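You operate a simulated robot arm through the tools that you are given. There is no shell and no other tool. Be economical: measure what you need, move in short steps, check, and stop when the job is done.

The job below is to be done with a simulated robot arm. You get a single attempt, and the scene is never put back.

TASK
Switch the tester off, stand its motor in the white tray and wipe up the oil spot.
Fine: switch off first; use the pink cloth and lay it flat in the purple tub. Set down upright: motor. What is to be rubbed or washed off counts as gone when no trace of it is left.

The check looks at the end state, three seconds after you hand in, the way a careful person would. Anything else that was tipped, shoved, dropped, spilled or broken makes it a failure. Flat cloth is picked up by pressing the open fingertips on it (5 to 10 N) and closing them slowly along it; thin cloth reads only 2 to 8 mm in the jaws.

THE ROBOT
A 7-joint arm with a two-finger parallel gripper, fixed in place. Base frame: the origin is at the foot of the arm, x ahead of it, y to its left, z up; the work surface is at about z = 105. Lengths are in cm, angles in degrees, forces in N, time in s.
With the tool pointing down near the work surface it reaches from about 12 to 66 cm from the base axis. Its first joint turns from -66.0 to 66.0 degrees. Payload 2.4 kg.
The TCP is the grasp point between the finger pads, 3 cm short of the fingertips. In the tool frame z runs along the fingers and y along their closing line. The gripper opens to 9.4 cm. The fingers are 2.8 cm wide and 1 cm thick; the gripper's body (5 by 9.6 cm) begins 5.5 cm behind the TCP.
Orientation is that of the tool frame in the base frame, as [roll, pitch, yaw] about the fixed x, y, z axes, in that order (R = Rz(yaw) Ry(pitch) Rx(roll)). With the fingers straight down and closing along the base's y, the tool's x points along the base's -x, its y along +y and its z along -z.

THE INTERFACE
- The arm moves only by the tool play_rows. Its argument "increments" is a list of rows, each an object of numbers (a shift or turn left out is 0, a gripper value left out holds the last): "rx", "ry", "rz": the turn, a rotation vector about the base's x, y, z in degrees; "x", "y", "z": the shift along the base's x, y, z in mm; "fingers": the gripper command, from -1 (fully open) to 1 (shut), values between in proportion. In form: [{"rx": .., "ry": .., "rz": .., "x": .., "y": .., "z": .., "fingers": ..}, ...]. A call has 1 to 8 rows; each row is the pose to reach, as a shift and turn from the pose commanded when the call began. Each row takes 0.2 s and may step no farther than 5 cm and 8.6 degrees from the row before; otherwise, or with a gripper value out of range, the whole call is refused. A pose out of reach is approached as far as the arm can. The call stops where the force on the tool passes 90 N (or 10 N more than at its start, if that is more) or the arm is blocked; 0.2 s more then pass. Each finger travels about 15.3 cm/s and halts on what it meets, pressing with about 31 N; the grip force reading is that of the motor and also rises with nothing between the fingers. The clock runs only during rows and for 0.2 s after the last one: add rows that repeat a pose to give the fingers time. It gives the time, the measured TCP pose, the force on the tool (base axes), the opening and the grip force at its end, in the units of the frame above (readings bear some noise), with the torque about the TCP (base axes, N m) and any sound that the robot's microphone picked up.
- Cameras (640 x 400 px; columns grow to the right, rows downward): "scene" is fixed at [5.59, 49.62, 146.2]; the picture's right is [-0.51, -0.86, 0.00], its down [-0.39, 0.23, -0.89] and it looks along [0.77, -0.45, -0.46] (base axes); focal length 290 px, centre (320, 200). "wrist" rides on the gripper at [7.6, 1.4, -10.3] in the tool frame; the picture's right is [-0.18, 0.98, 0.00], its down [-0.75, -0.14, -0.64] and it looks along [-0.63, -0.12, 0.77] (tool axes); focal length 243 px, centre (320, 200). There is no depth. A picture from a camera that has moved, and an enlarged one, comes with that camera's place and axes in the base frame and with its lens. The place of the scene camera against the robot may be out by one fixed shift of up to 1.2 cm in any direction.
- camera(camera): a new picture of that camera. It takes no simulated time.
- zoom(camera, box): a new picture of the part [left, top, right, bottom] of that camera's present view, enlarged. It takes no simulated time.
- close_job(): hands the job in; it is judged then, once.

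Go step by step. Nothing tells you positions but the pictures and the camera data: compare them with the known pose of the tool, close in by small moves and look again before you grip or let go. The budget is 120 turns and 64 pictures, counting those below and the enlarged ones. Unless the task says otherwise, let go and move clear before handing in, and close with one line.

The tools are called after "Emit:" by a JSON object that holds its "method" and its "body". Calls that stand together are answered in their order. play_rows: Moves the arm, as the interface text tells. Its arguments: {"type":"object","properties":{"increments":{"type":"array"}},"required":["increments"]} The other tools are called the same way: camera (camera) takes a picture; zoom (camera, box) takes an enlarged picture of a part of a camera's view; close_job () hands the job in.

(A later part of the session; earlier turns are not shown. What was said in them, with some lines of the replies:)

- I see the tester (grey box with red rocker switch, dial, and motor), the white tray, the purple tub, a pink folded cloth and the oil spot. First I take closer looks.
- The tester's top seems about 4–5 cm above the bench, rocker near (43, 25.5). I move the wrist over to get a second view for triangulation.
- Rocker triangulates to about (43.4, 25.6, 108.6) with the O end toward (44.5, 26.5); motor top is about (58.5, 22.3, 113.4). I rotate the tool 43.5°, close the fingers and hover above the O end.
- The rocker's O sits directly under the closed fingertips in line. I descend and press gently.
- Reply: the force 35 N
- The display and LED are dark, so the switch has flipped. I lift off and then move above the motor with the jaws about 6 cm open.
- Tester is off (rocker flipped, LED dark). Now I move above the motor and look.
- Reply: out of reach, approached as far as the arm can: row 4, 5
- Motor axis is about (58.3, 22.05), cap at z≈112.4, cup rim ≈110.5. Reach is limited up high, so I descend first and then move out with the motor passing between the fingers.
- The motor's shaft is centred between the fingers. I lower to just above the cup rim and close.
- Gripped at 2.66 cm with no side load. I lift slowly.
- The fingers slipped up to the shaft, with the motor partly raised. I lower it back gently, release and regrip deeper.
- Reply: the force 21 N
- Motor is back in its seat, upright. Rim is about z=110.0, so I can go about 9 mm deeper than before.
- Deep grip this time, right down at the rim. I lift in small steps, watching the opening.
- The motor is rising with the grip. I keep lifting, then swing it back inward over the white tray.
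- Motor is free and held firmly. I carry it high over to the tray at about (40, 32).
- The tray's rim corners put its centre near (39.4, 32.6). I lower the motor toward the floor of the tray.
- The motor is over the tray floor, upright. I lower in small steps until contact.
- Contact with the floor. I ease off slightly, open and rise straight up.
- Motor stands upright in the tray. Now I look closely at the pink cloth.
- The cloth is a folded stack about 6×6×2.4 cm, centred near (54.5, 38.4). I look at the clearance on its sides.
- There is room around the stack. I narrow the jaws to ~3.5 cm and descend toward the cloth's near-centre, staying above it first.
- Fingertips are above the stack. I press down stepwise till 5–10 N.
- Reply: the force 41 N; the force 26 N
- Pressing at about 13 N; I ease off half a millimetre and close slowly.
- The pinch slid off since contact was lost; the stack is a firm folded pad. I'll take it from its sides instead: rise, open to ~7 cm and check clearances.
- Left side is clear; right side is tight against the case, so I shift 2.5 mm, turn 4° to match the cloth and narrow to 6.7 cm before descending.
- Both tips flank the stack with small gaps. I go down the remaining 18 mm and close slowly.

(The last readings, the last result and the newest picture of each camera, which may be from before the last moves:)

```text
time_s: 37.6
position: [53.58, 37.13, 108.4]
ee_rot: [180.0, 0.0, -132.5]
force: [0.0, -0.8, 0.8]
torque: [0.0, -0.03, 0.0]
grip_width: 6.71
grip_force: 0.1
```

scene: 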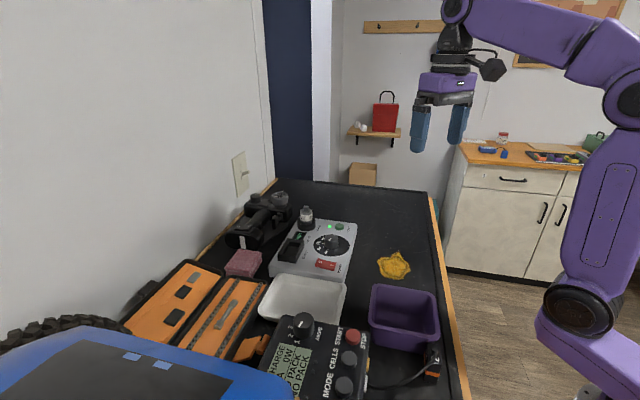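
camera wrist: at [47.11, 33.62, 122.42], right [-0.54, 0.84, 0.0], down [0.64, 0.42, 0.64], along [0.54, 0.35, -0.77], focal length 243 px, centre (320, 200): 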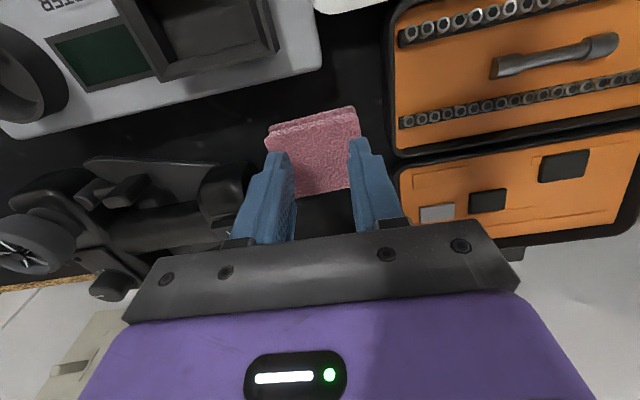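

Emit:
{"method": "play_rows", "body": {"increments": [{"fingers": -0.35}, {"fingers": -0.28}, {"fingers": -0.2}, {"fingers": -0.1}, {"fingers": 0.05}, {"fingers": 0.3}, {"fingers": 0.3}]}}

Emit:
{"method": "zoom", "body": {"camera": "scene", "box": [200, 210, 300, 290]}}

```text
time_s: 39.2
position: [53.64, 37.12, 108.4]
ee_rot: [180.0, 0.1, -132.4]
force: [-0.2, 0.0, -0.5]
torque: [0.0, 0.06, -0.01]
grip_width: 6.39
grip_force: 30.8
```

```text
5.00 times, centred on (250, 250) of scene
camera zoom: at [5.59, 49.62, 146.2], right [-0.51, -0.86, 0.0], down [-0.39, 0.23, -0.89], along [0.77, -0.45, -0.46], focal length 1450 px, centre (670, -50)
```

zoom: 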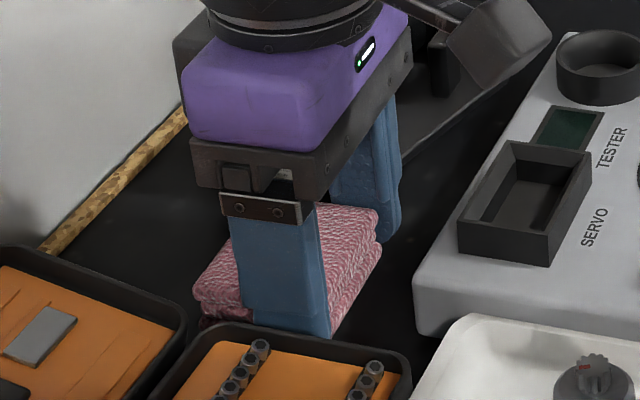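

Firm hold on the stack (6.39 cm, 31 N). I lift straight up and check.

Emit:
{"method": "play_rows", "body": {"increments": [{"z": 8, "fingers": 0.5}, {"z": 18}, {"z": 30}, {"z": 42}, {"z": 50}, {"z": 50}]}}

Emit:
{"method": "zoom", "body": {"camera": "scene", "box": [200, 190, 320, 290]}}

```text
time_s: 40.6
position: [53.45, 37.16, 113.32]
ee_rot: [-179.9, 0.1, -132.3]
force: [0.3, -1.4, -1.4]
torque: [0.01, 0.02, 0.03]
grip_width: 6.39
grip_force: 30.8
```

```text
4.00 times, centred on (260, 240) of scene
camera zoom: at [5.59, 49.62, 146.2], right [-0.51, -0.86, 0.0], down [-0.39, 0.23, -0.89], along [0.77, -0.45, -0.46], focal length 1160 px, centre (560, 40)
```

zoom: 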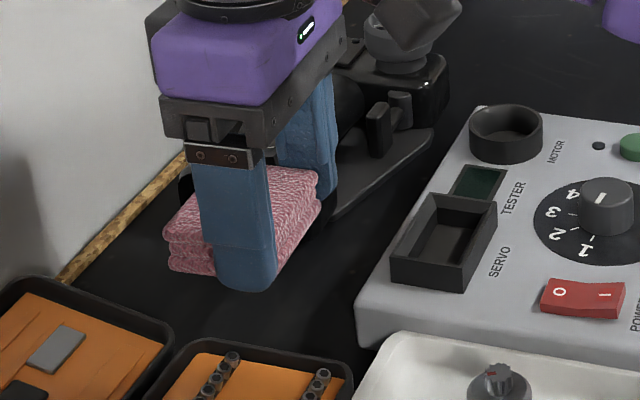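

The whole folded stack is up. I carry it inward and over toward the oil spot, centred near (39.5, 11.2).

Emit:
{"method": "play_rows", "body": {"increments": [{"x": -8, "y": -6, "z": 15}, {"x": -20, "y": -15, "z": 35}, {"x": -35, "y": -30, "z": 60}, {"x": -50, "y": -60, "z": 80}, {"x": -70, "y": -100, "z": 80}, {"x": -90, "y": -140, "z": 80}, {"x": -105, "y": -180, "z": 80}, {"x": -115, "y": -210, "z": 80}]}}

Emit:
{"method": "play_rows", "body": {"increments": [{"x": -17, "y": -30, "z": -20}, {"x": -30, "y": -50, "z": -50}, {"x": -35, "y": -58, "z": -70}, {"x": -35, "y": -58, "z": -70}]}}

Emit:
{"method": "camera", "body": {"camera": "wrist"}}

Emit:
{"method": "zoom", "body": {"camera": "scene", "box": [340, 210, 460, 290]}}

```text
time_s: 42.4
position: [42.06, 16.2, 121.24]
ee_rot: [-179.9, 0.0, -132.5]
force: [-0.3, 0.3, -1.0]
torque: [-0.01, 0.01, 0.02]
grip_width: 6.39
grip_force: 31.4
```

```text
time_s: 43.4
position: [38.57, 10.23, 114.41]
ee_rot: [180.0, 0.1, -132.4]
force: [-0.3, -0.4, -0.3]
torque: [-0.03, -0.01, 0.05]
grip_width: 6.39
grip_force: 30.6
```

```text
19 pictures are left
camera wrist: at [32.42, 5.62, 124.49], right [-0.6, 0.8, 0.0], down [0.61, 0.46, 0.64], along [0.51, 0.39, -0.77], focal length 243 px, centre (320, 200)
```

wrist: 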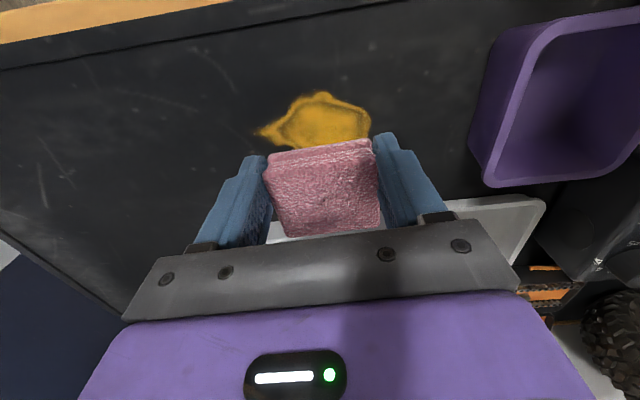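

```text
5.00 times, centred on (400, 250) of scene
camera zoom: at [5.59, 49.62, 146.2], right [-0.51, -0.86, 0.0], down [-0.39, 0.23, -0.89], along [0.77, -0.45, -0.46], focal length 1450 px, centre (-80, -50)
```

zoom: 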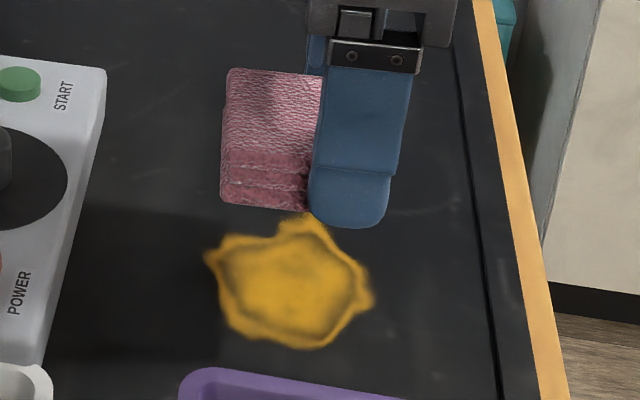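

The oil spot spans about 10×7 cm around (39.7, 11). I lower the pad onto it until light contact.

Emit:
{"method": "play_rows", "body": {"increments": [{"z": -30}, {"z": -52}, {"z": -57}, {"z": -59}, {"z": -59}]}}

```text
time_s: 44.6
position: [38.57, 10.39, 108.33]
ee_rot: [180.0, 0.1, -132.4]
force: [0.2, -0.7, -0.1]
torque: [-0.01, -0.01, -0.02]
grip_width: 6.38
grip_force: 31.1
```

Emit:
{"method": "play_rows", "body": {"increments": [{"z": -2}, {"z": -3}, {"z": -3}]}}

```text
time_s: 45.4
position: [38.63, 10.34, 108.26]
ee_rot: [-179.9, 0.2, -132.5]
force: [-3.5, -0.5, 29.3]
torque: [0.25, 0.12, 0.04]
grip_width: 6.36
grip_force: 30.8
```

Contact; I ease slightly and rub across the spot.

Emit:
{"method": "play_rows", "body": {"increments": [{"x": 14.7, "y": -13.5, "z": 1.2}, {"x": 26.1, "y": -30.7, "z": 1.2}, {"x": 8, "y": -20.9, "z": 1.2}, {"x": -6.7, "y": -7.4, "z": 1.2}, {"x": -21.5, "y": 6.1, "z": 1.2}, {"x": -34.8, "y": 18.3, "z": 1.2}, {"x": -24.6, "y": 29.4, "z": 1.2}, {"x": -8, "y": 20.9, "z": 1.2}]}}

Emit:
{"method": "zoom", "body": {"camera": "scene", "box": [340, 210, 460, 290]}}

```text
time_s: 47.2
position: [37.65, 12.48, 108.28]
ee_rot: [179.8, 0.1, -132.3]
force: [-4.2, 4.0, 9.5]
torque: [0.05, 0.0, 0.03]
grip_width: 6.4
grip_force: 31.0
```

```text
5.00 times, centred on (400, 250) of scene
camera zoom: at [5.56, 49.63, 146.19], right [-0.51, -0.86, 0.0], down [-0.39, 0.23, -0.89], along [0.77, -0.45, -0.46], focal length 1450 px, centre (-80, -50)
```

zoom: 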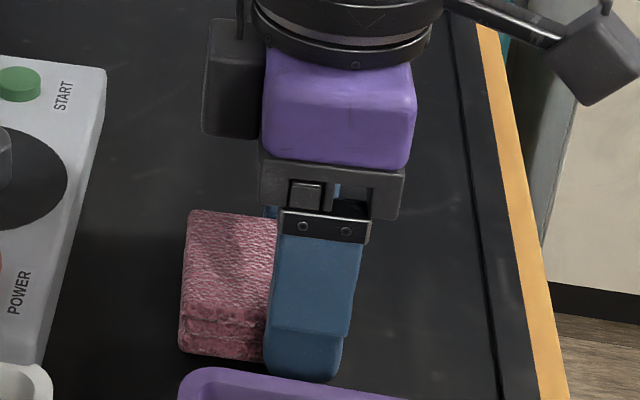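

Emit:
{"method": "play_rows", "body": {"increments": [{"x": 14.7, "y": -13.5}, {"x": 30.9, "y": -25.5}, {"x": 44.2, "y": -40.5}, {"x": 44.8, "y": -54.7}, {"x": 23.4, "y": -48.5}, {"x": 7.2, "y": -36.5}, {"x": -6.1, "y": -21.5}, {"x": -18.9, "y": -2.9}]}}

Emit:
{"method": "play_rows", "body": {"increments": [{"z": 20}, {"z": 60}, {"z": 100}, {"x": 40, "y": 0, "z": 120}, {"x": 80, "y": 0, "z": 120}, {"x": 80, "y": 0, "z": 120}]}}

Emit:
{"method": "zoom", "body": {"camera": "scene", "box": [340, 210, 460, 290]}}

```text
time_s: 49.0
position: [35.89, 12.29, 108.35]
ee_rot: [-179.8, 0.1, -132.5]
force: [3.1, -5.6, 11.3]
torque: [-0.07, -0.02, 0.02]
grip_width: 6.37
grip_force: 31.5
```

```text
time_s: 50.4
position: [43.7, 12.19, 120.3]
ee_rot: [-179.9, 0.0, -132.6]
force: [0.2, -0.7, -0.3]
torque: [-0.04, 0.01, -0.01]
grip_width: 6.38
grip_force: 31.1
```

```text
5.00 times, centred on (400, 250) of scene
camera zoom: at [5.59, 49.62, 146.2], right [-0.51, -0.86, 0.0], down [-0.39, 0.23, -0.89], along [0.77, -0.45, -0.46], focal length 1450 px, centre (-80, -50)
```

zoom: 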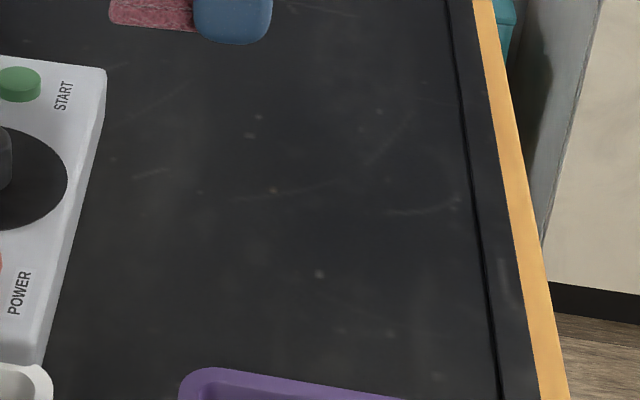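

The spot is gone without trace. Now I rotate the pad 90° so the fingers line up with the tub's longer side, moving over toward the tub at height.

Emit:
{"method": "play_rows", "body": {"increments": [{"rz": -8, "x": -8, "y": 5, "z": 10}, {"rz": -16, "x": -16, "y": 10, "z": 20}, {"rz": -24, "x": -24, "y": 15, "z": 35}, {"rz": -32, "x": -32, "y": 20, "z": 50}, {"rz": -40, "x": -40, "y": 25, "z": 60}, {"rz": -48, "x": -48, "y": 30, "z": 70}, {"rz": -48, "x": -48, "y": 30, "z": 70}]}}

Emit:
{"method": "play_rows", "body": {"increments": [{"rz": -8, "x": -10, "y": 8}, {"rz": -16, "x": -20, "y": 16}, {"rz": -24, "x": -30, "y": 24}, {"rz": -32, "x": -40, "y": 32}, {"rz": -40, "x": -50, "y": 40}, {"rz": -42, "x": -55, "y": 45}, {"rz": -42, "x": -55, "y": 45}]}}

Emit:
{"method": "camera", "body": {"camera": "wrist"}}

```text
time_s: 52.0
position: [39.11, 15.2, 127.24]
ee_rot: [-179.9, 0.0, 179.4]
force: [-0.1, -0.3, 0.5]
torque: [-0.01, 0.01, 0.03]
grip_width: 6.39
grip_force: 30.9
```

```text
time_s: 53.6
position: [33.79, 19.62, 127.34]
ee_rot: [-179.9, 0.0, 137.5]
force: [0.1, 0.6, 0.2]
torque: [0.02, 0.03, 0.02]
grip_width: 6.37
grip_force: 31.3
```

```text
15 pictures are left
camera wrist: at [28.95, 25.84, 137.57], right [0.8, 0.6, 0.0], down [0.46, -0.61, 0.64], along [0.39, -0.51, -0.77], focal length 243 px, centre (320, 200)
```

wrist: 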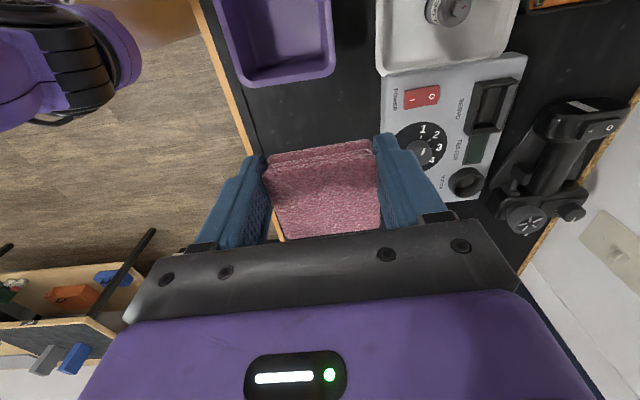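

The tub is coming into view; I back the camera off toward −x/+y so the whole tub is visible.

Emit:
{"method": "play_rows", "body": {"increments": [{"x": -20, "y": 23, "z": 10}, {"x": -40, "y": 46, "z": 20}, {"x": -55, "y": 62, "z": 30}, {"x": -55, "y": 62, "z": 30}]}}

Emit:
{"method": "camera", "body": {"camera": "wrist"}}

```text
time_s: 54.6
position: [27.89, 25.84, 130.37]
ee_rot: [-180.0, 0.1, 137.6]
force: [-0.5, -0.3, -0.5]
torque: [0.01, 0.01, -0.01]
grip_width: 6.37
grip_force: 31.0
```

```text
14 pictures are left
camera wrist: at [23.39, 32.05, 140.53], right [0.8, 0.6, 0.0], down [0.46, -0.61, 0.64], along [0.39, -0.51, -0.77], focal length 243 px, centre (320, 200)
```

wrist: 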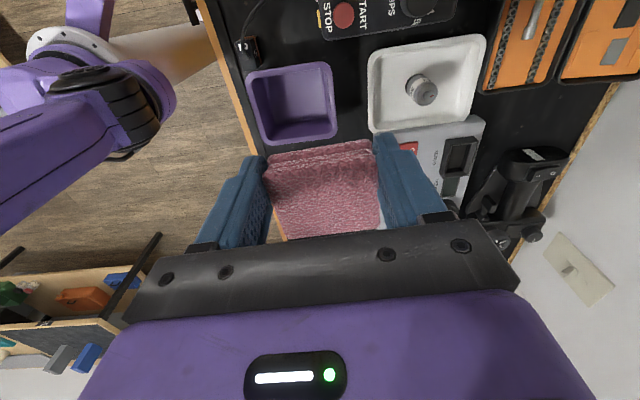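

Emit:
{"method": "zoom", "body": {"camera": "wrist", "box": [230, 40, 390, 160]}}

```text
3.33 times, centred on (310, 100) of wrist
camera zoom: at [23.39, 32.05, 140.53], right [0.8, 0.6, 0.0], down [0.46, -0.61, 0.64], along [0.39, -0.51, -0.77], focal length 809 px, centre (353, 533)
```

zoom: 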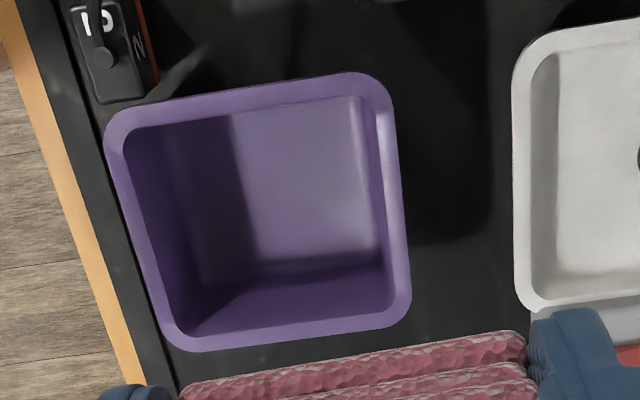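

The tub's rim is at z≈111.3, its opening about 8.0×7.4 cm centred at (27.1, 22.3), aligned at 45°. Fingers plus pad (8.4 cm) don't fit inside, so I'll set the pad back on the clean table, regrip it centred and high, then it can be guided into the mouth of the tub.

Emit:
{"method": "play_rows", "body": {"increments": [{"rz": -2, "x": 22, "y": -30, "z": -5}, {"rz": -2.5, "x": 44, "y": -60, "z": -15}, {"rz": -2.5, "x": 66, "y": -90, "z": -40}, {"rz": -2.5, "x": 88, "y": -120, "z": -80}, {"rz": -2.5, "x": 106, "y": -143, "z": -120}, {"rz": -2.5, "x": 111, "y": -148, "z": -155}, {"rz": -2.5, "x": 111, "y": -148, "z": -190}, {"rz": -2.5, "x": 111, "y": -148, "z": -205}]}}

Emit:
{"method": "play_rows", "body": {"increments": [{"z": -6}, {"z": -11}, {"z": -14}, {"z": -14}]}}

```text
refused: row 4 steps farther than a row can; nothing moved
```

```text
time_s: 55.6
position: [28.23, 25.85, 128.83]
ee_rot: [-180.0, 0.0, 137.6]
force: [0.1, -0.2, 0.2]
torque: [0.02, 0.03, -0.01]
grip_width: 6.38
grip_force: 30.9
```

Emit:
{"method": "play_rows", "body": {"increments": [{"rz": -2, "x": 22, "y": -30}, {"rz": -2.5, "x": 44, "y": -60, "z": -5}, {"rz": -2.5, "x": 66, "y": -90, "z": -15}, {"rz": -2.5, "x": 86, "y": -118, "z": -40}, {"rz": -2.5, "x": 100, "y": -138, "z": -75}, {"rz": -2.5, "x": 108, "y": -148, "z": -115}, {"rz": -2.5, "x": 108, "y": -148, "z": -155}, {"rz": -2.5, "x": 108, "y": -148, "z": -188}]}}

```text
time_s: 57.4
position: [39.01, 11.22, 109.83]
ee_rot: [179.9, 0.0, 134.9]
force: [-0.5, 0.4, 0.1]
torque: [-0.03, 0.0, 0.0]
grip_width: 6.37
grip_force: 31.0
```

Emit:
{"method": "play_rows", "body": {"increments": [{"z": -8}, {"z": -12}, {"z": -14}, {"z": -14}]}}

```text
time_s: 58.4
position: [38.89, 11.14, 108.56]
ee_rot: [-180.0, -0.1, 135.1]
force: [0.0, -0.2, -1.2]
torque: [0.0, -0.01, -0.04]
grip_width: 6.37
grip_force: 30.6
```

Emit:
{"method": "play_rows", "body": {"increments": [{"z": -1.5}, {"z": -1.5, "fingers": -0.45}, {"z": -1.5, "fingers": -0.55}, {"z": -1.5, "fingers": -0.55}]}}

Emit:
{"method": "play_rows", "body": {"increments": [{"z": 20}, {"z": 50}, {"z": 50}]}}

Emit:
{"method": "zoom", "body": {"camera": "wrist", "box": [220, 60, 420, 230]}}

```text
time_s: 59.4
position: [38.99, 11.02, 108.42]
ee_rot: [180.0, 0.0, 134.9]
force: [-0.5, 0.5, 0.3]
torque: [0.0, 0.02, -0.04]
grip_width: 7.29
grip_force: 0.0
```

```text
time_s: 60.2
position: [38.94, 11.17, 113.57]
ee_rot: [180.0, 0.0, 135.0]
force: [-0.3, -0.1, -0.7]
torque: [-0.01, 0.05, -0.02]
grip_width: 7.3
grip_force: 0.2
```

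```text
2.35 times, centred on (320, 145) of wrist
camera zoom: at [34.59, 17.54, 123.85], right [0.82, 0.57, 0.0], down [0.43, -0.63, 0.64], along [0.36, -0.53, -0.77], focal length 571 px, centre (320, 329)
```

zoom: 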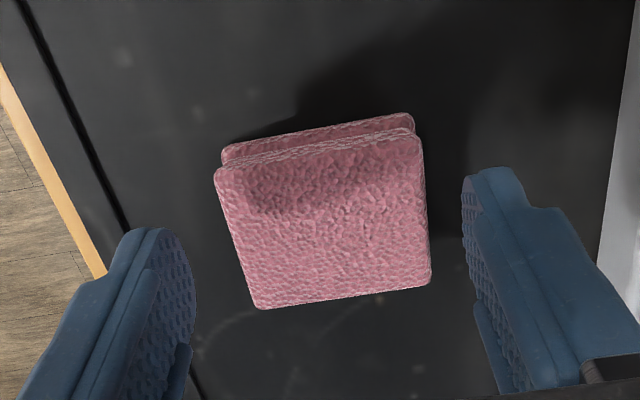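

Pad lies flat, centre about (40.05, 9.95), aligned with the jaws. I centre on it, go down to grip only its upper 1.4 cm, and close.

Emit:
{"method": "play_rows", "body": {"increments": [{"x": 11, "y": -12}, {"x": 11, "y": -12, "z": -25}, {"x": 11, "y": -12, "z": -44}, {"x": 11, "y": -12, "z": -44}, {"x": 11, "y": -12, "z": -44, "fingers": -0.42}, {"x": 11, "y": -12, "z": -44, "fingers": -0.36}, {"x": 11, "y": -12, "z": -44, "fingers": -0.2}, {"x": 11, "y": -12, "z": -44, "fingers": 0.2}]}}

Emit:
{"method": "play_rows", "body": {"increments": [{"z": 0, "fingers": 0.5}, {"z": 8}, {"z": 20}, {"z": 50}, {"z": 90}, {"z": 130}, {"z": 150}, {"z": 150}]}}

Emit:
{"method": "zoom", "body": {"camera": "scene", "box": [340, 150, 500, 260]}}

```text
time_s: 62.0
position: [39.99, 9.91, 109.17]
ee_rot: [-179.9, 0.0, 135.0]
force: [1.0, -0.6, 0.1]
torque: [-0.01, -0.02, -0.01]
grip_width: 6.39
grip_force: 31.0
```

```text
time_s: 63.8
position: [40.05, 9.7, 123.98]
ee_rot: [-180.0, 0.1, 134.9]
force: [0.0, 0.8, -0.9]
torque: [-0.01, 0.01, -0.01]
grip_width: 6.38
grip_force: 31.0
```

```text
3.64 times, centred on (420, 205) of scene
camera zoom: at [5.59, 49.62, 146.2], right [-0.51, -0.86, 0.0], down [-0.39, 0.23, -0.89], along [0.77, -0.45, -0.46], focal length 1055 px, centre (-44, 182)
```

zoom: 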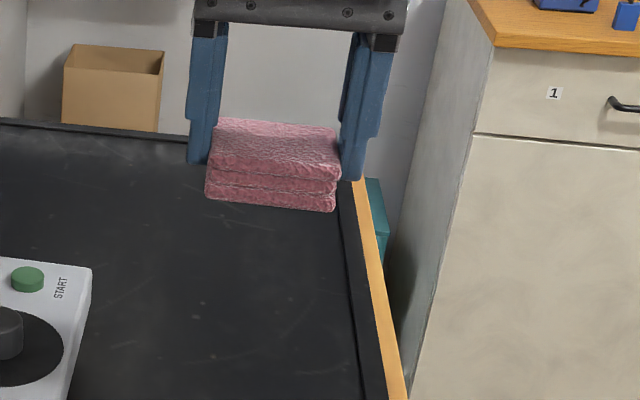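

Held well, pad bottom 1.1 cm below the tips. I move over the tub and descend to just above its rim.

Emit:
{"method": "play_rows", "body": {"increments": [{"x": -26, "y": 25}, {"x": -52, "y": 50}, {"x": -78, "y": 75}, {"x": -104, "y": 100}, {"x": -129, "y": 125}, {"x": -129, "y": 125, "z": -30}, {"x": -129, "y": 125, "z": -60}, {"x": -129, "y": 125, "z": -60}]}}

Emit:
{"method": "camera", "body": {"camera": "wrist"}}

Emit:
{"method": "zoom", "body": {"camera": "scene", "box": [340, 240, 480, 360]}}

```text
time_s: 65.6
position: [26.96, 22.35, 118.06]
ee_rot: [180.0, -0.1, 135.0]
force: [0.4, 0.0, -0.5]
torque: [-0.04, 0.0, 0.01]
grip_width: 6.37
grip_force: 30.6
```

```text
10 pictures are left
camera wrist: at [22.57, 28.79, 128.37], right [0.82, 0.57, 0.0], down [0.43, -0.63, 0.64], along [0.36, -0.53, -0.77], focal length 243 px, centre (320, 200)
```

wrist: 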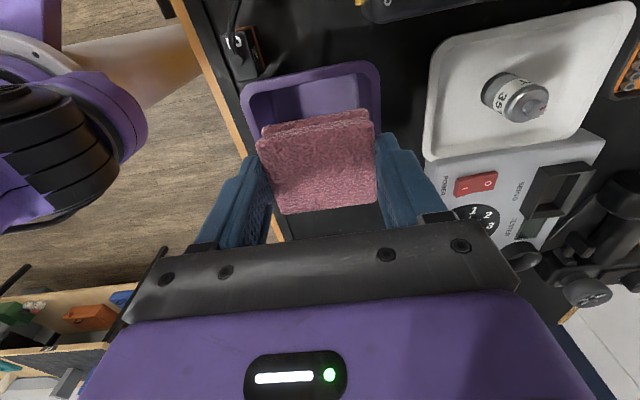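

```text
3.33 times, centred on (410, 300) of scene
camera zoom: at [5.59, 49.62, 146.2], right [-0.51, -0.86, 0.0], down [-0.39, 0.23, -0.89], along [0.77, -0.45, -0.46], focal length 967 px, centre (20, -133)
```

zoom: 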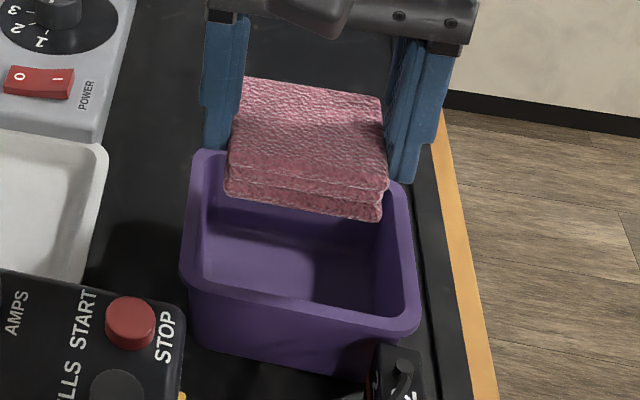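

Alignment agrees with the measured tub centre. I lower so the pad's underside enters the mouth, tips just above the rim.

Emit:
{"method": "play_rows", "body": {"increments": [{"x": 1.3, "y": -1.3, "z": -15}, {"x": 1.3, "y": -1.3, "z": -28}, {"x": 1.3, "y": -1.3, "z": -34}, {"x": 1.3, "y": -1.3, "z": -34}]}}

Emit:
{"method": "zoom", "body": {"camera": "scene", "box": [340, 240, 480, 360]}}

Emit:
{"method": "zoom", "body": {"camera": "wrist", "box": [220, 40, 420, 240]}}

```text
time_s: 66.6
position: [27.24, 22.26, 114.76]
ee_rot: [180.0, 0.0, 135.0]
force: [-0.2, 0.1, -0.5]
torque: [0.02, 0.0, -0.01]
grip_width: 6.43
grip_force: 31.0
```

```text
3.33 times, centred on (410, 300) of scene
camera zoom: at [5.59, 49.62, 146.2], right [-0.51, -0.86, 0.0], down [-0.39, 0.23, -0.89], along [0.77, -0.45, -0.46], focal length 967 px, centre (20, -133)
```

zoom: 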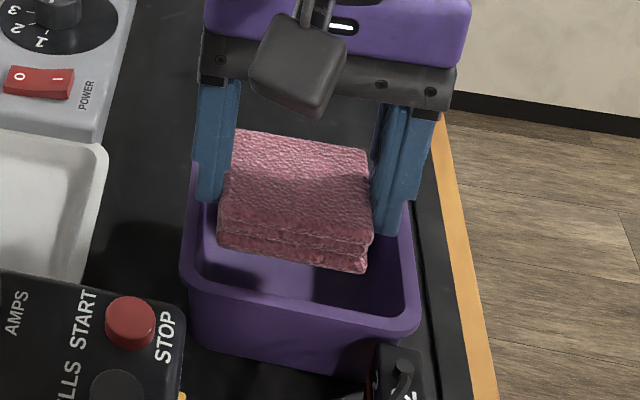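

```text
2.00 times, centred on (320, 140) of wrist
camera zoom: at [22.82, 28.6, 124.95], right [0.82, 0.57, 0.0], down [0.43, -0.63, 0.64], along [0.36, -0.53, -0.77], focal length 485 px, centre (320, 320)
```

zoom: 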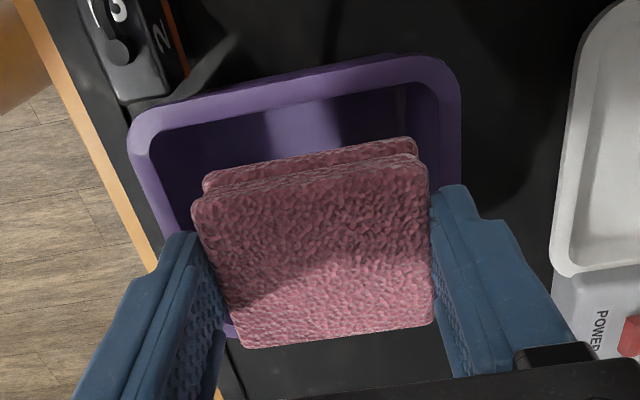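

Slightly off by 3 mm along one axis; I correct that and release.

Emit:
{"method": "play_rows", "body": {"increments": [{"x": -2, "y": 2, "z": -1}, {"x": -2, "y": 2, "z": -1}, {"x": -2, "y": 2, "z": -1, "fingers": -0.9}, {"x": -2, "y": 2, "z": -1, "fingers": -0.9}, {"x": -2, "y": 2, "z": 20, "fingers": -0.9}, {"x": -2, "y": 2, "z": 60}, {"x": -2, "y": 2, "z": 100}, {"x": -2, "y": 2, "z": 120}]}}

Emit:
{"method": "zoom", "body": {"camera": "scene", "box": [340, 240, 480, 360]}}

Emit:
{"method": "zoom", "body": {"camera": "wrist", "box": [220, 40, 420, 240]}}

```text
time_s: 68.4
position: [26.95, 22.57, 126.81]
ee_rot: [-179.9, 0.0, 134.9]
force: [0.2, 0.9, 0.3]
torque: [0.0, 0.0, -0.01]
grip_width: 8.96
grip_force: 0.0
```

```text
3.33 times, centred on (410, 300) of scene
camera zoom: at [5.59, 49.62, 146.2], right [-0.51, -0.86, 0.0], down [-0.39, 0.23, -0.89], along [0.77, -0.45, -0.46], focal length 967 px, centre (20, -133)
```

zoom: 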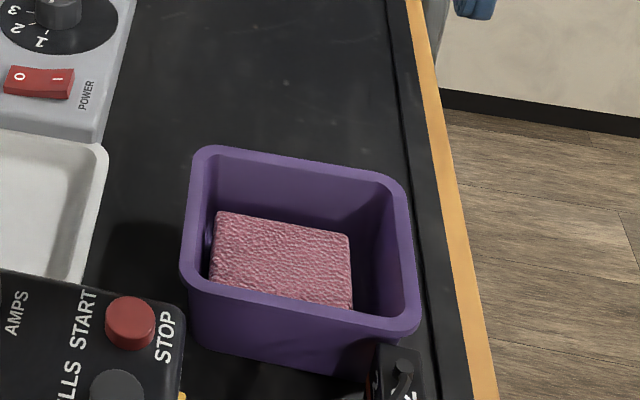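

```text
2.00 times, centred on (320, 140) of wrist
camera zoom: at [22.54, 28.89, 136.99], right [0.82, 0.57, 0.0], down [0.43, -0.63, 0.64], along [0.36, -0.53, -0.77], focal length 485 px, centre (320, 320)
```

zoom: 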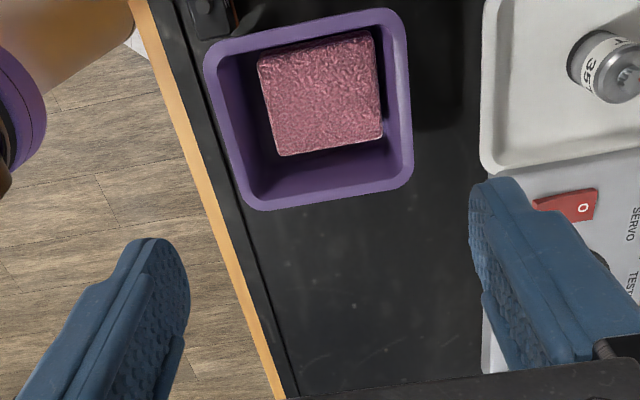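

The pad seems to lie flat in the tub; I check at higher magnification.

Emit:
{"method": "zoom", "body": {"camera": "wrist", "box": [280, 40, 360, 110]}}

Emit:
{"method": "zoom", "body": {"camera": "scene", "box": [370, 270, 440, 330]}}

```text
5.71 times, centred on (320, 75) of wrist
camera zoom: at [22.54, 28.89, 136.99], right [0.82, 0.57, 0.0], down [0.43, -0.63, 0.64], along [0.36, -0.53, -0.77], focal length 1386 px, centre (320, 914)
```

zoom: 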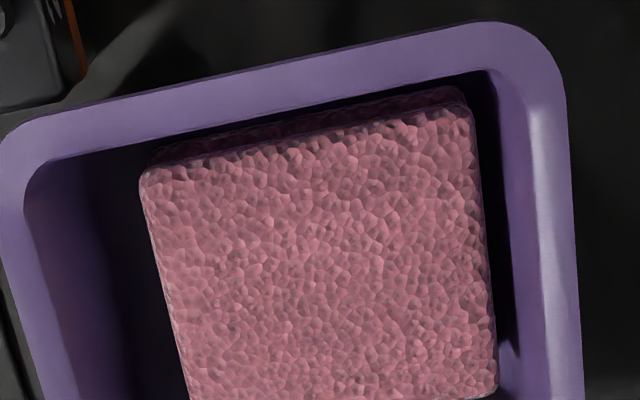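

```text
6.67 times, centred on (405, 300) of scene
camera zoom: at [5.59, 49.62, 146.2], right [-0.51, -0.86, 0.0], down [-0.39, 0.23, -0.89], along [0.77, -0.45, -0.46], focal length 1934 px, centre (-247, -467)
```

zoom: 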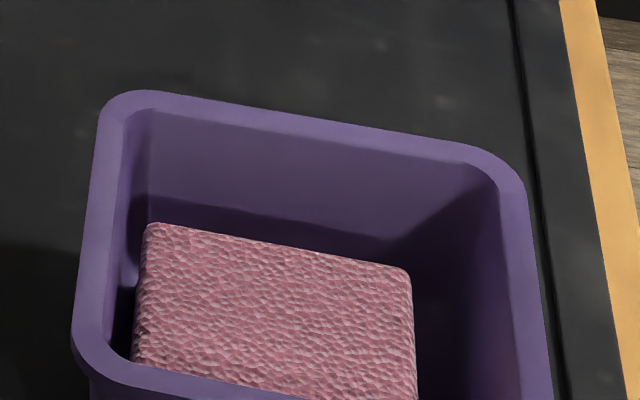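

It looks flat, with the underside perhaps touching one wall. I close the fingers and press lightly on it to make sure it sits down flat.

Emit:
{"method": "play_rows", "body": {"increments": [{"x": -2, "y": 2, "fingers": 1}, {"x": -5, "y": 5, "fingers": 1}, {"x": -5, "y": 5, "z": -10}, {"x": -5, "y": 5, "z": -50}, {"x": -5, "y": 5, "z": -90}, {"x": -5, "y": 5, "z": -130}, {"x": -5, "y": 5, "z": -142}, {"x": -5, "y": 5, "z": -142}]}}

Emit:
{"method": "play_rows", "body": {"increments": [{"z": -5}, {"z": -10}, {"z": -12}, {"z": -12}]}}

```text
time_s: 70.2
position: [26.49, 22.92, 112.43]
ee_rot: [179.9, 0.0, 135.0]
force: [-1.0, 0.6, -0.5]
torque: [0.01, -0.02, -0.02]
grip_width: 0.0
grip_force: 31.2
```

```text
time_s: 71.2
position: [26.45, 22.81, 111.31]
ee_rot: [-180.0, 0.0, 135.0]
force: [-0.1, 0.0, -0.5]
torque: [0.0, -0.02, 0.0]
grip_width: 0.01
grip_force: 31.4
```

Emit:
{"method": "play_rows", "body": {"increments": [{"z": -2}, {"z": -3}, {"z": -3}]}}

```text
time_s: 72.0
position: [26.47, 22.81, 111.0]
ee_rot: [-180.0, 0.0, 135.0]
force: [0.3, -0.5, 0.8]
torque: [0.02, 0.02, -0.01]
grip_width: 0.0
grip_force: 31.4
```

Emit:
{"method": "play_rows", "body": {"increments": [{"z": -2}, {"z": -2.5}, {"z": -2.5}]}}

```text
time_s: 72.8
position: [26.5, 22.97, 110.91]
ee_rot: [179.8, 0.0, 135.0]
force: [-1.9, -3.4, 27.0]
torque: [-0.13, 0.03, -0.06]
grip_width: 0.0
grip_force: 30.9
```

Firm contact at the height of a flat-lying pad. I rise, move clear and take a final look.

Emit:
{"method": "play_rows", "body": {"increments": [{"z": 20}, {"z": 60}, {"z": 105}, {"z": 150}, {"z": 195}, {"z": 195}]}}

Emit:
{"method": "camera", "body": {"camera": "scene"}}

Emit:
{"method": "camera", "body": {"camera": "wrist"}}

Emit:
{"method": "zoom", "body": {"camera": "scene", "box": [250, 190, 450, 340]}}

```text
time_s: 74.2
position: [26.72, 22.9, 130.64]
ee_rot: [-179.9, 0.0, 135.2]
force: [0.1, 0.7, 0.1]
torque: [0.03, -0.02, 0.0]
grip_width: 0.0
grip_force: 30.6
```

```text
2 pictures are left
```

scene: 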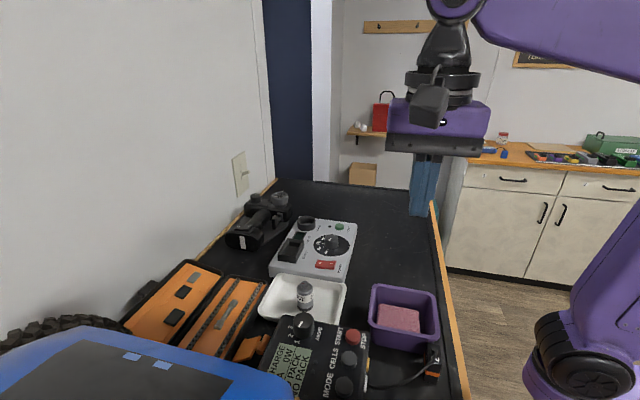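

```text
1 pictures are left
camera wrist: at [22.3, 29.25, 140.71], right [0.82, 0.57, 0.0], down [0.43, -0.63, 0.64], along [0.36, -0.53, -0.77], focal length 243 px, centre (320, 200)
```

wrist: 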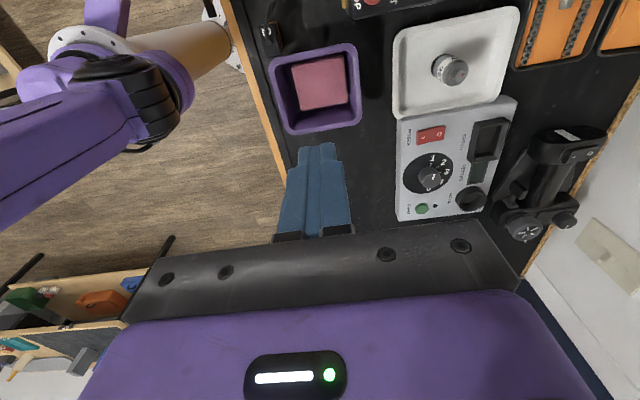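

```text
2.67 times, centred on (350, 265) of scene
camera zoom: at [5.59, 49.62, 146.2], right [-0.51, -0.86, 0.0], down [-0.39, 0.23, -0.89], along [0.77, -0.45, -0.46], focal length 773 px, centre (240, 27)
```

zoom: 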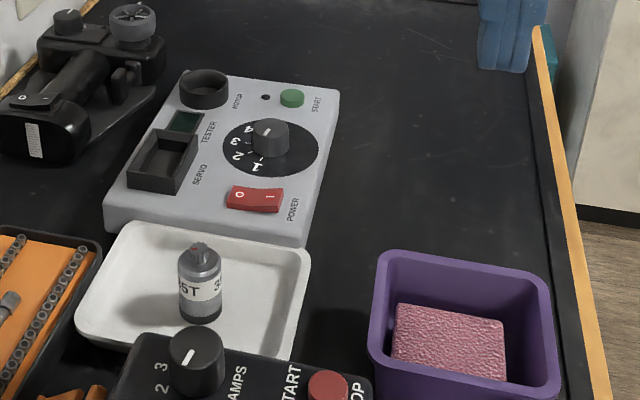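

The tester is off, the motor stands upright in the white tray, the oil spot is gone, the pink cloth lies flat in the purple tub, and the arm is clear. I hand in now.

Emit:
{"method": "close_job", "body": {}}

```text
The job is handed in.
```

I've handed in the job: the tester was switched off first, its motor stands upright in the white tray, the oil spot is wiped up with no trace visible, and the pink cloth lies flat, still folded, in the purple tub.
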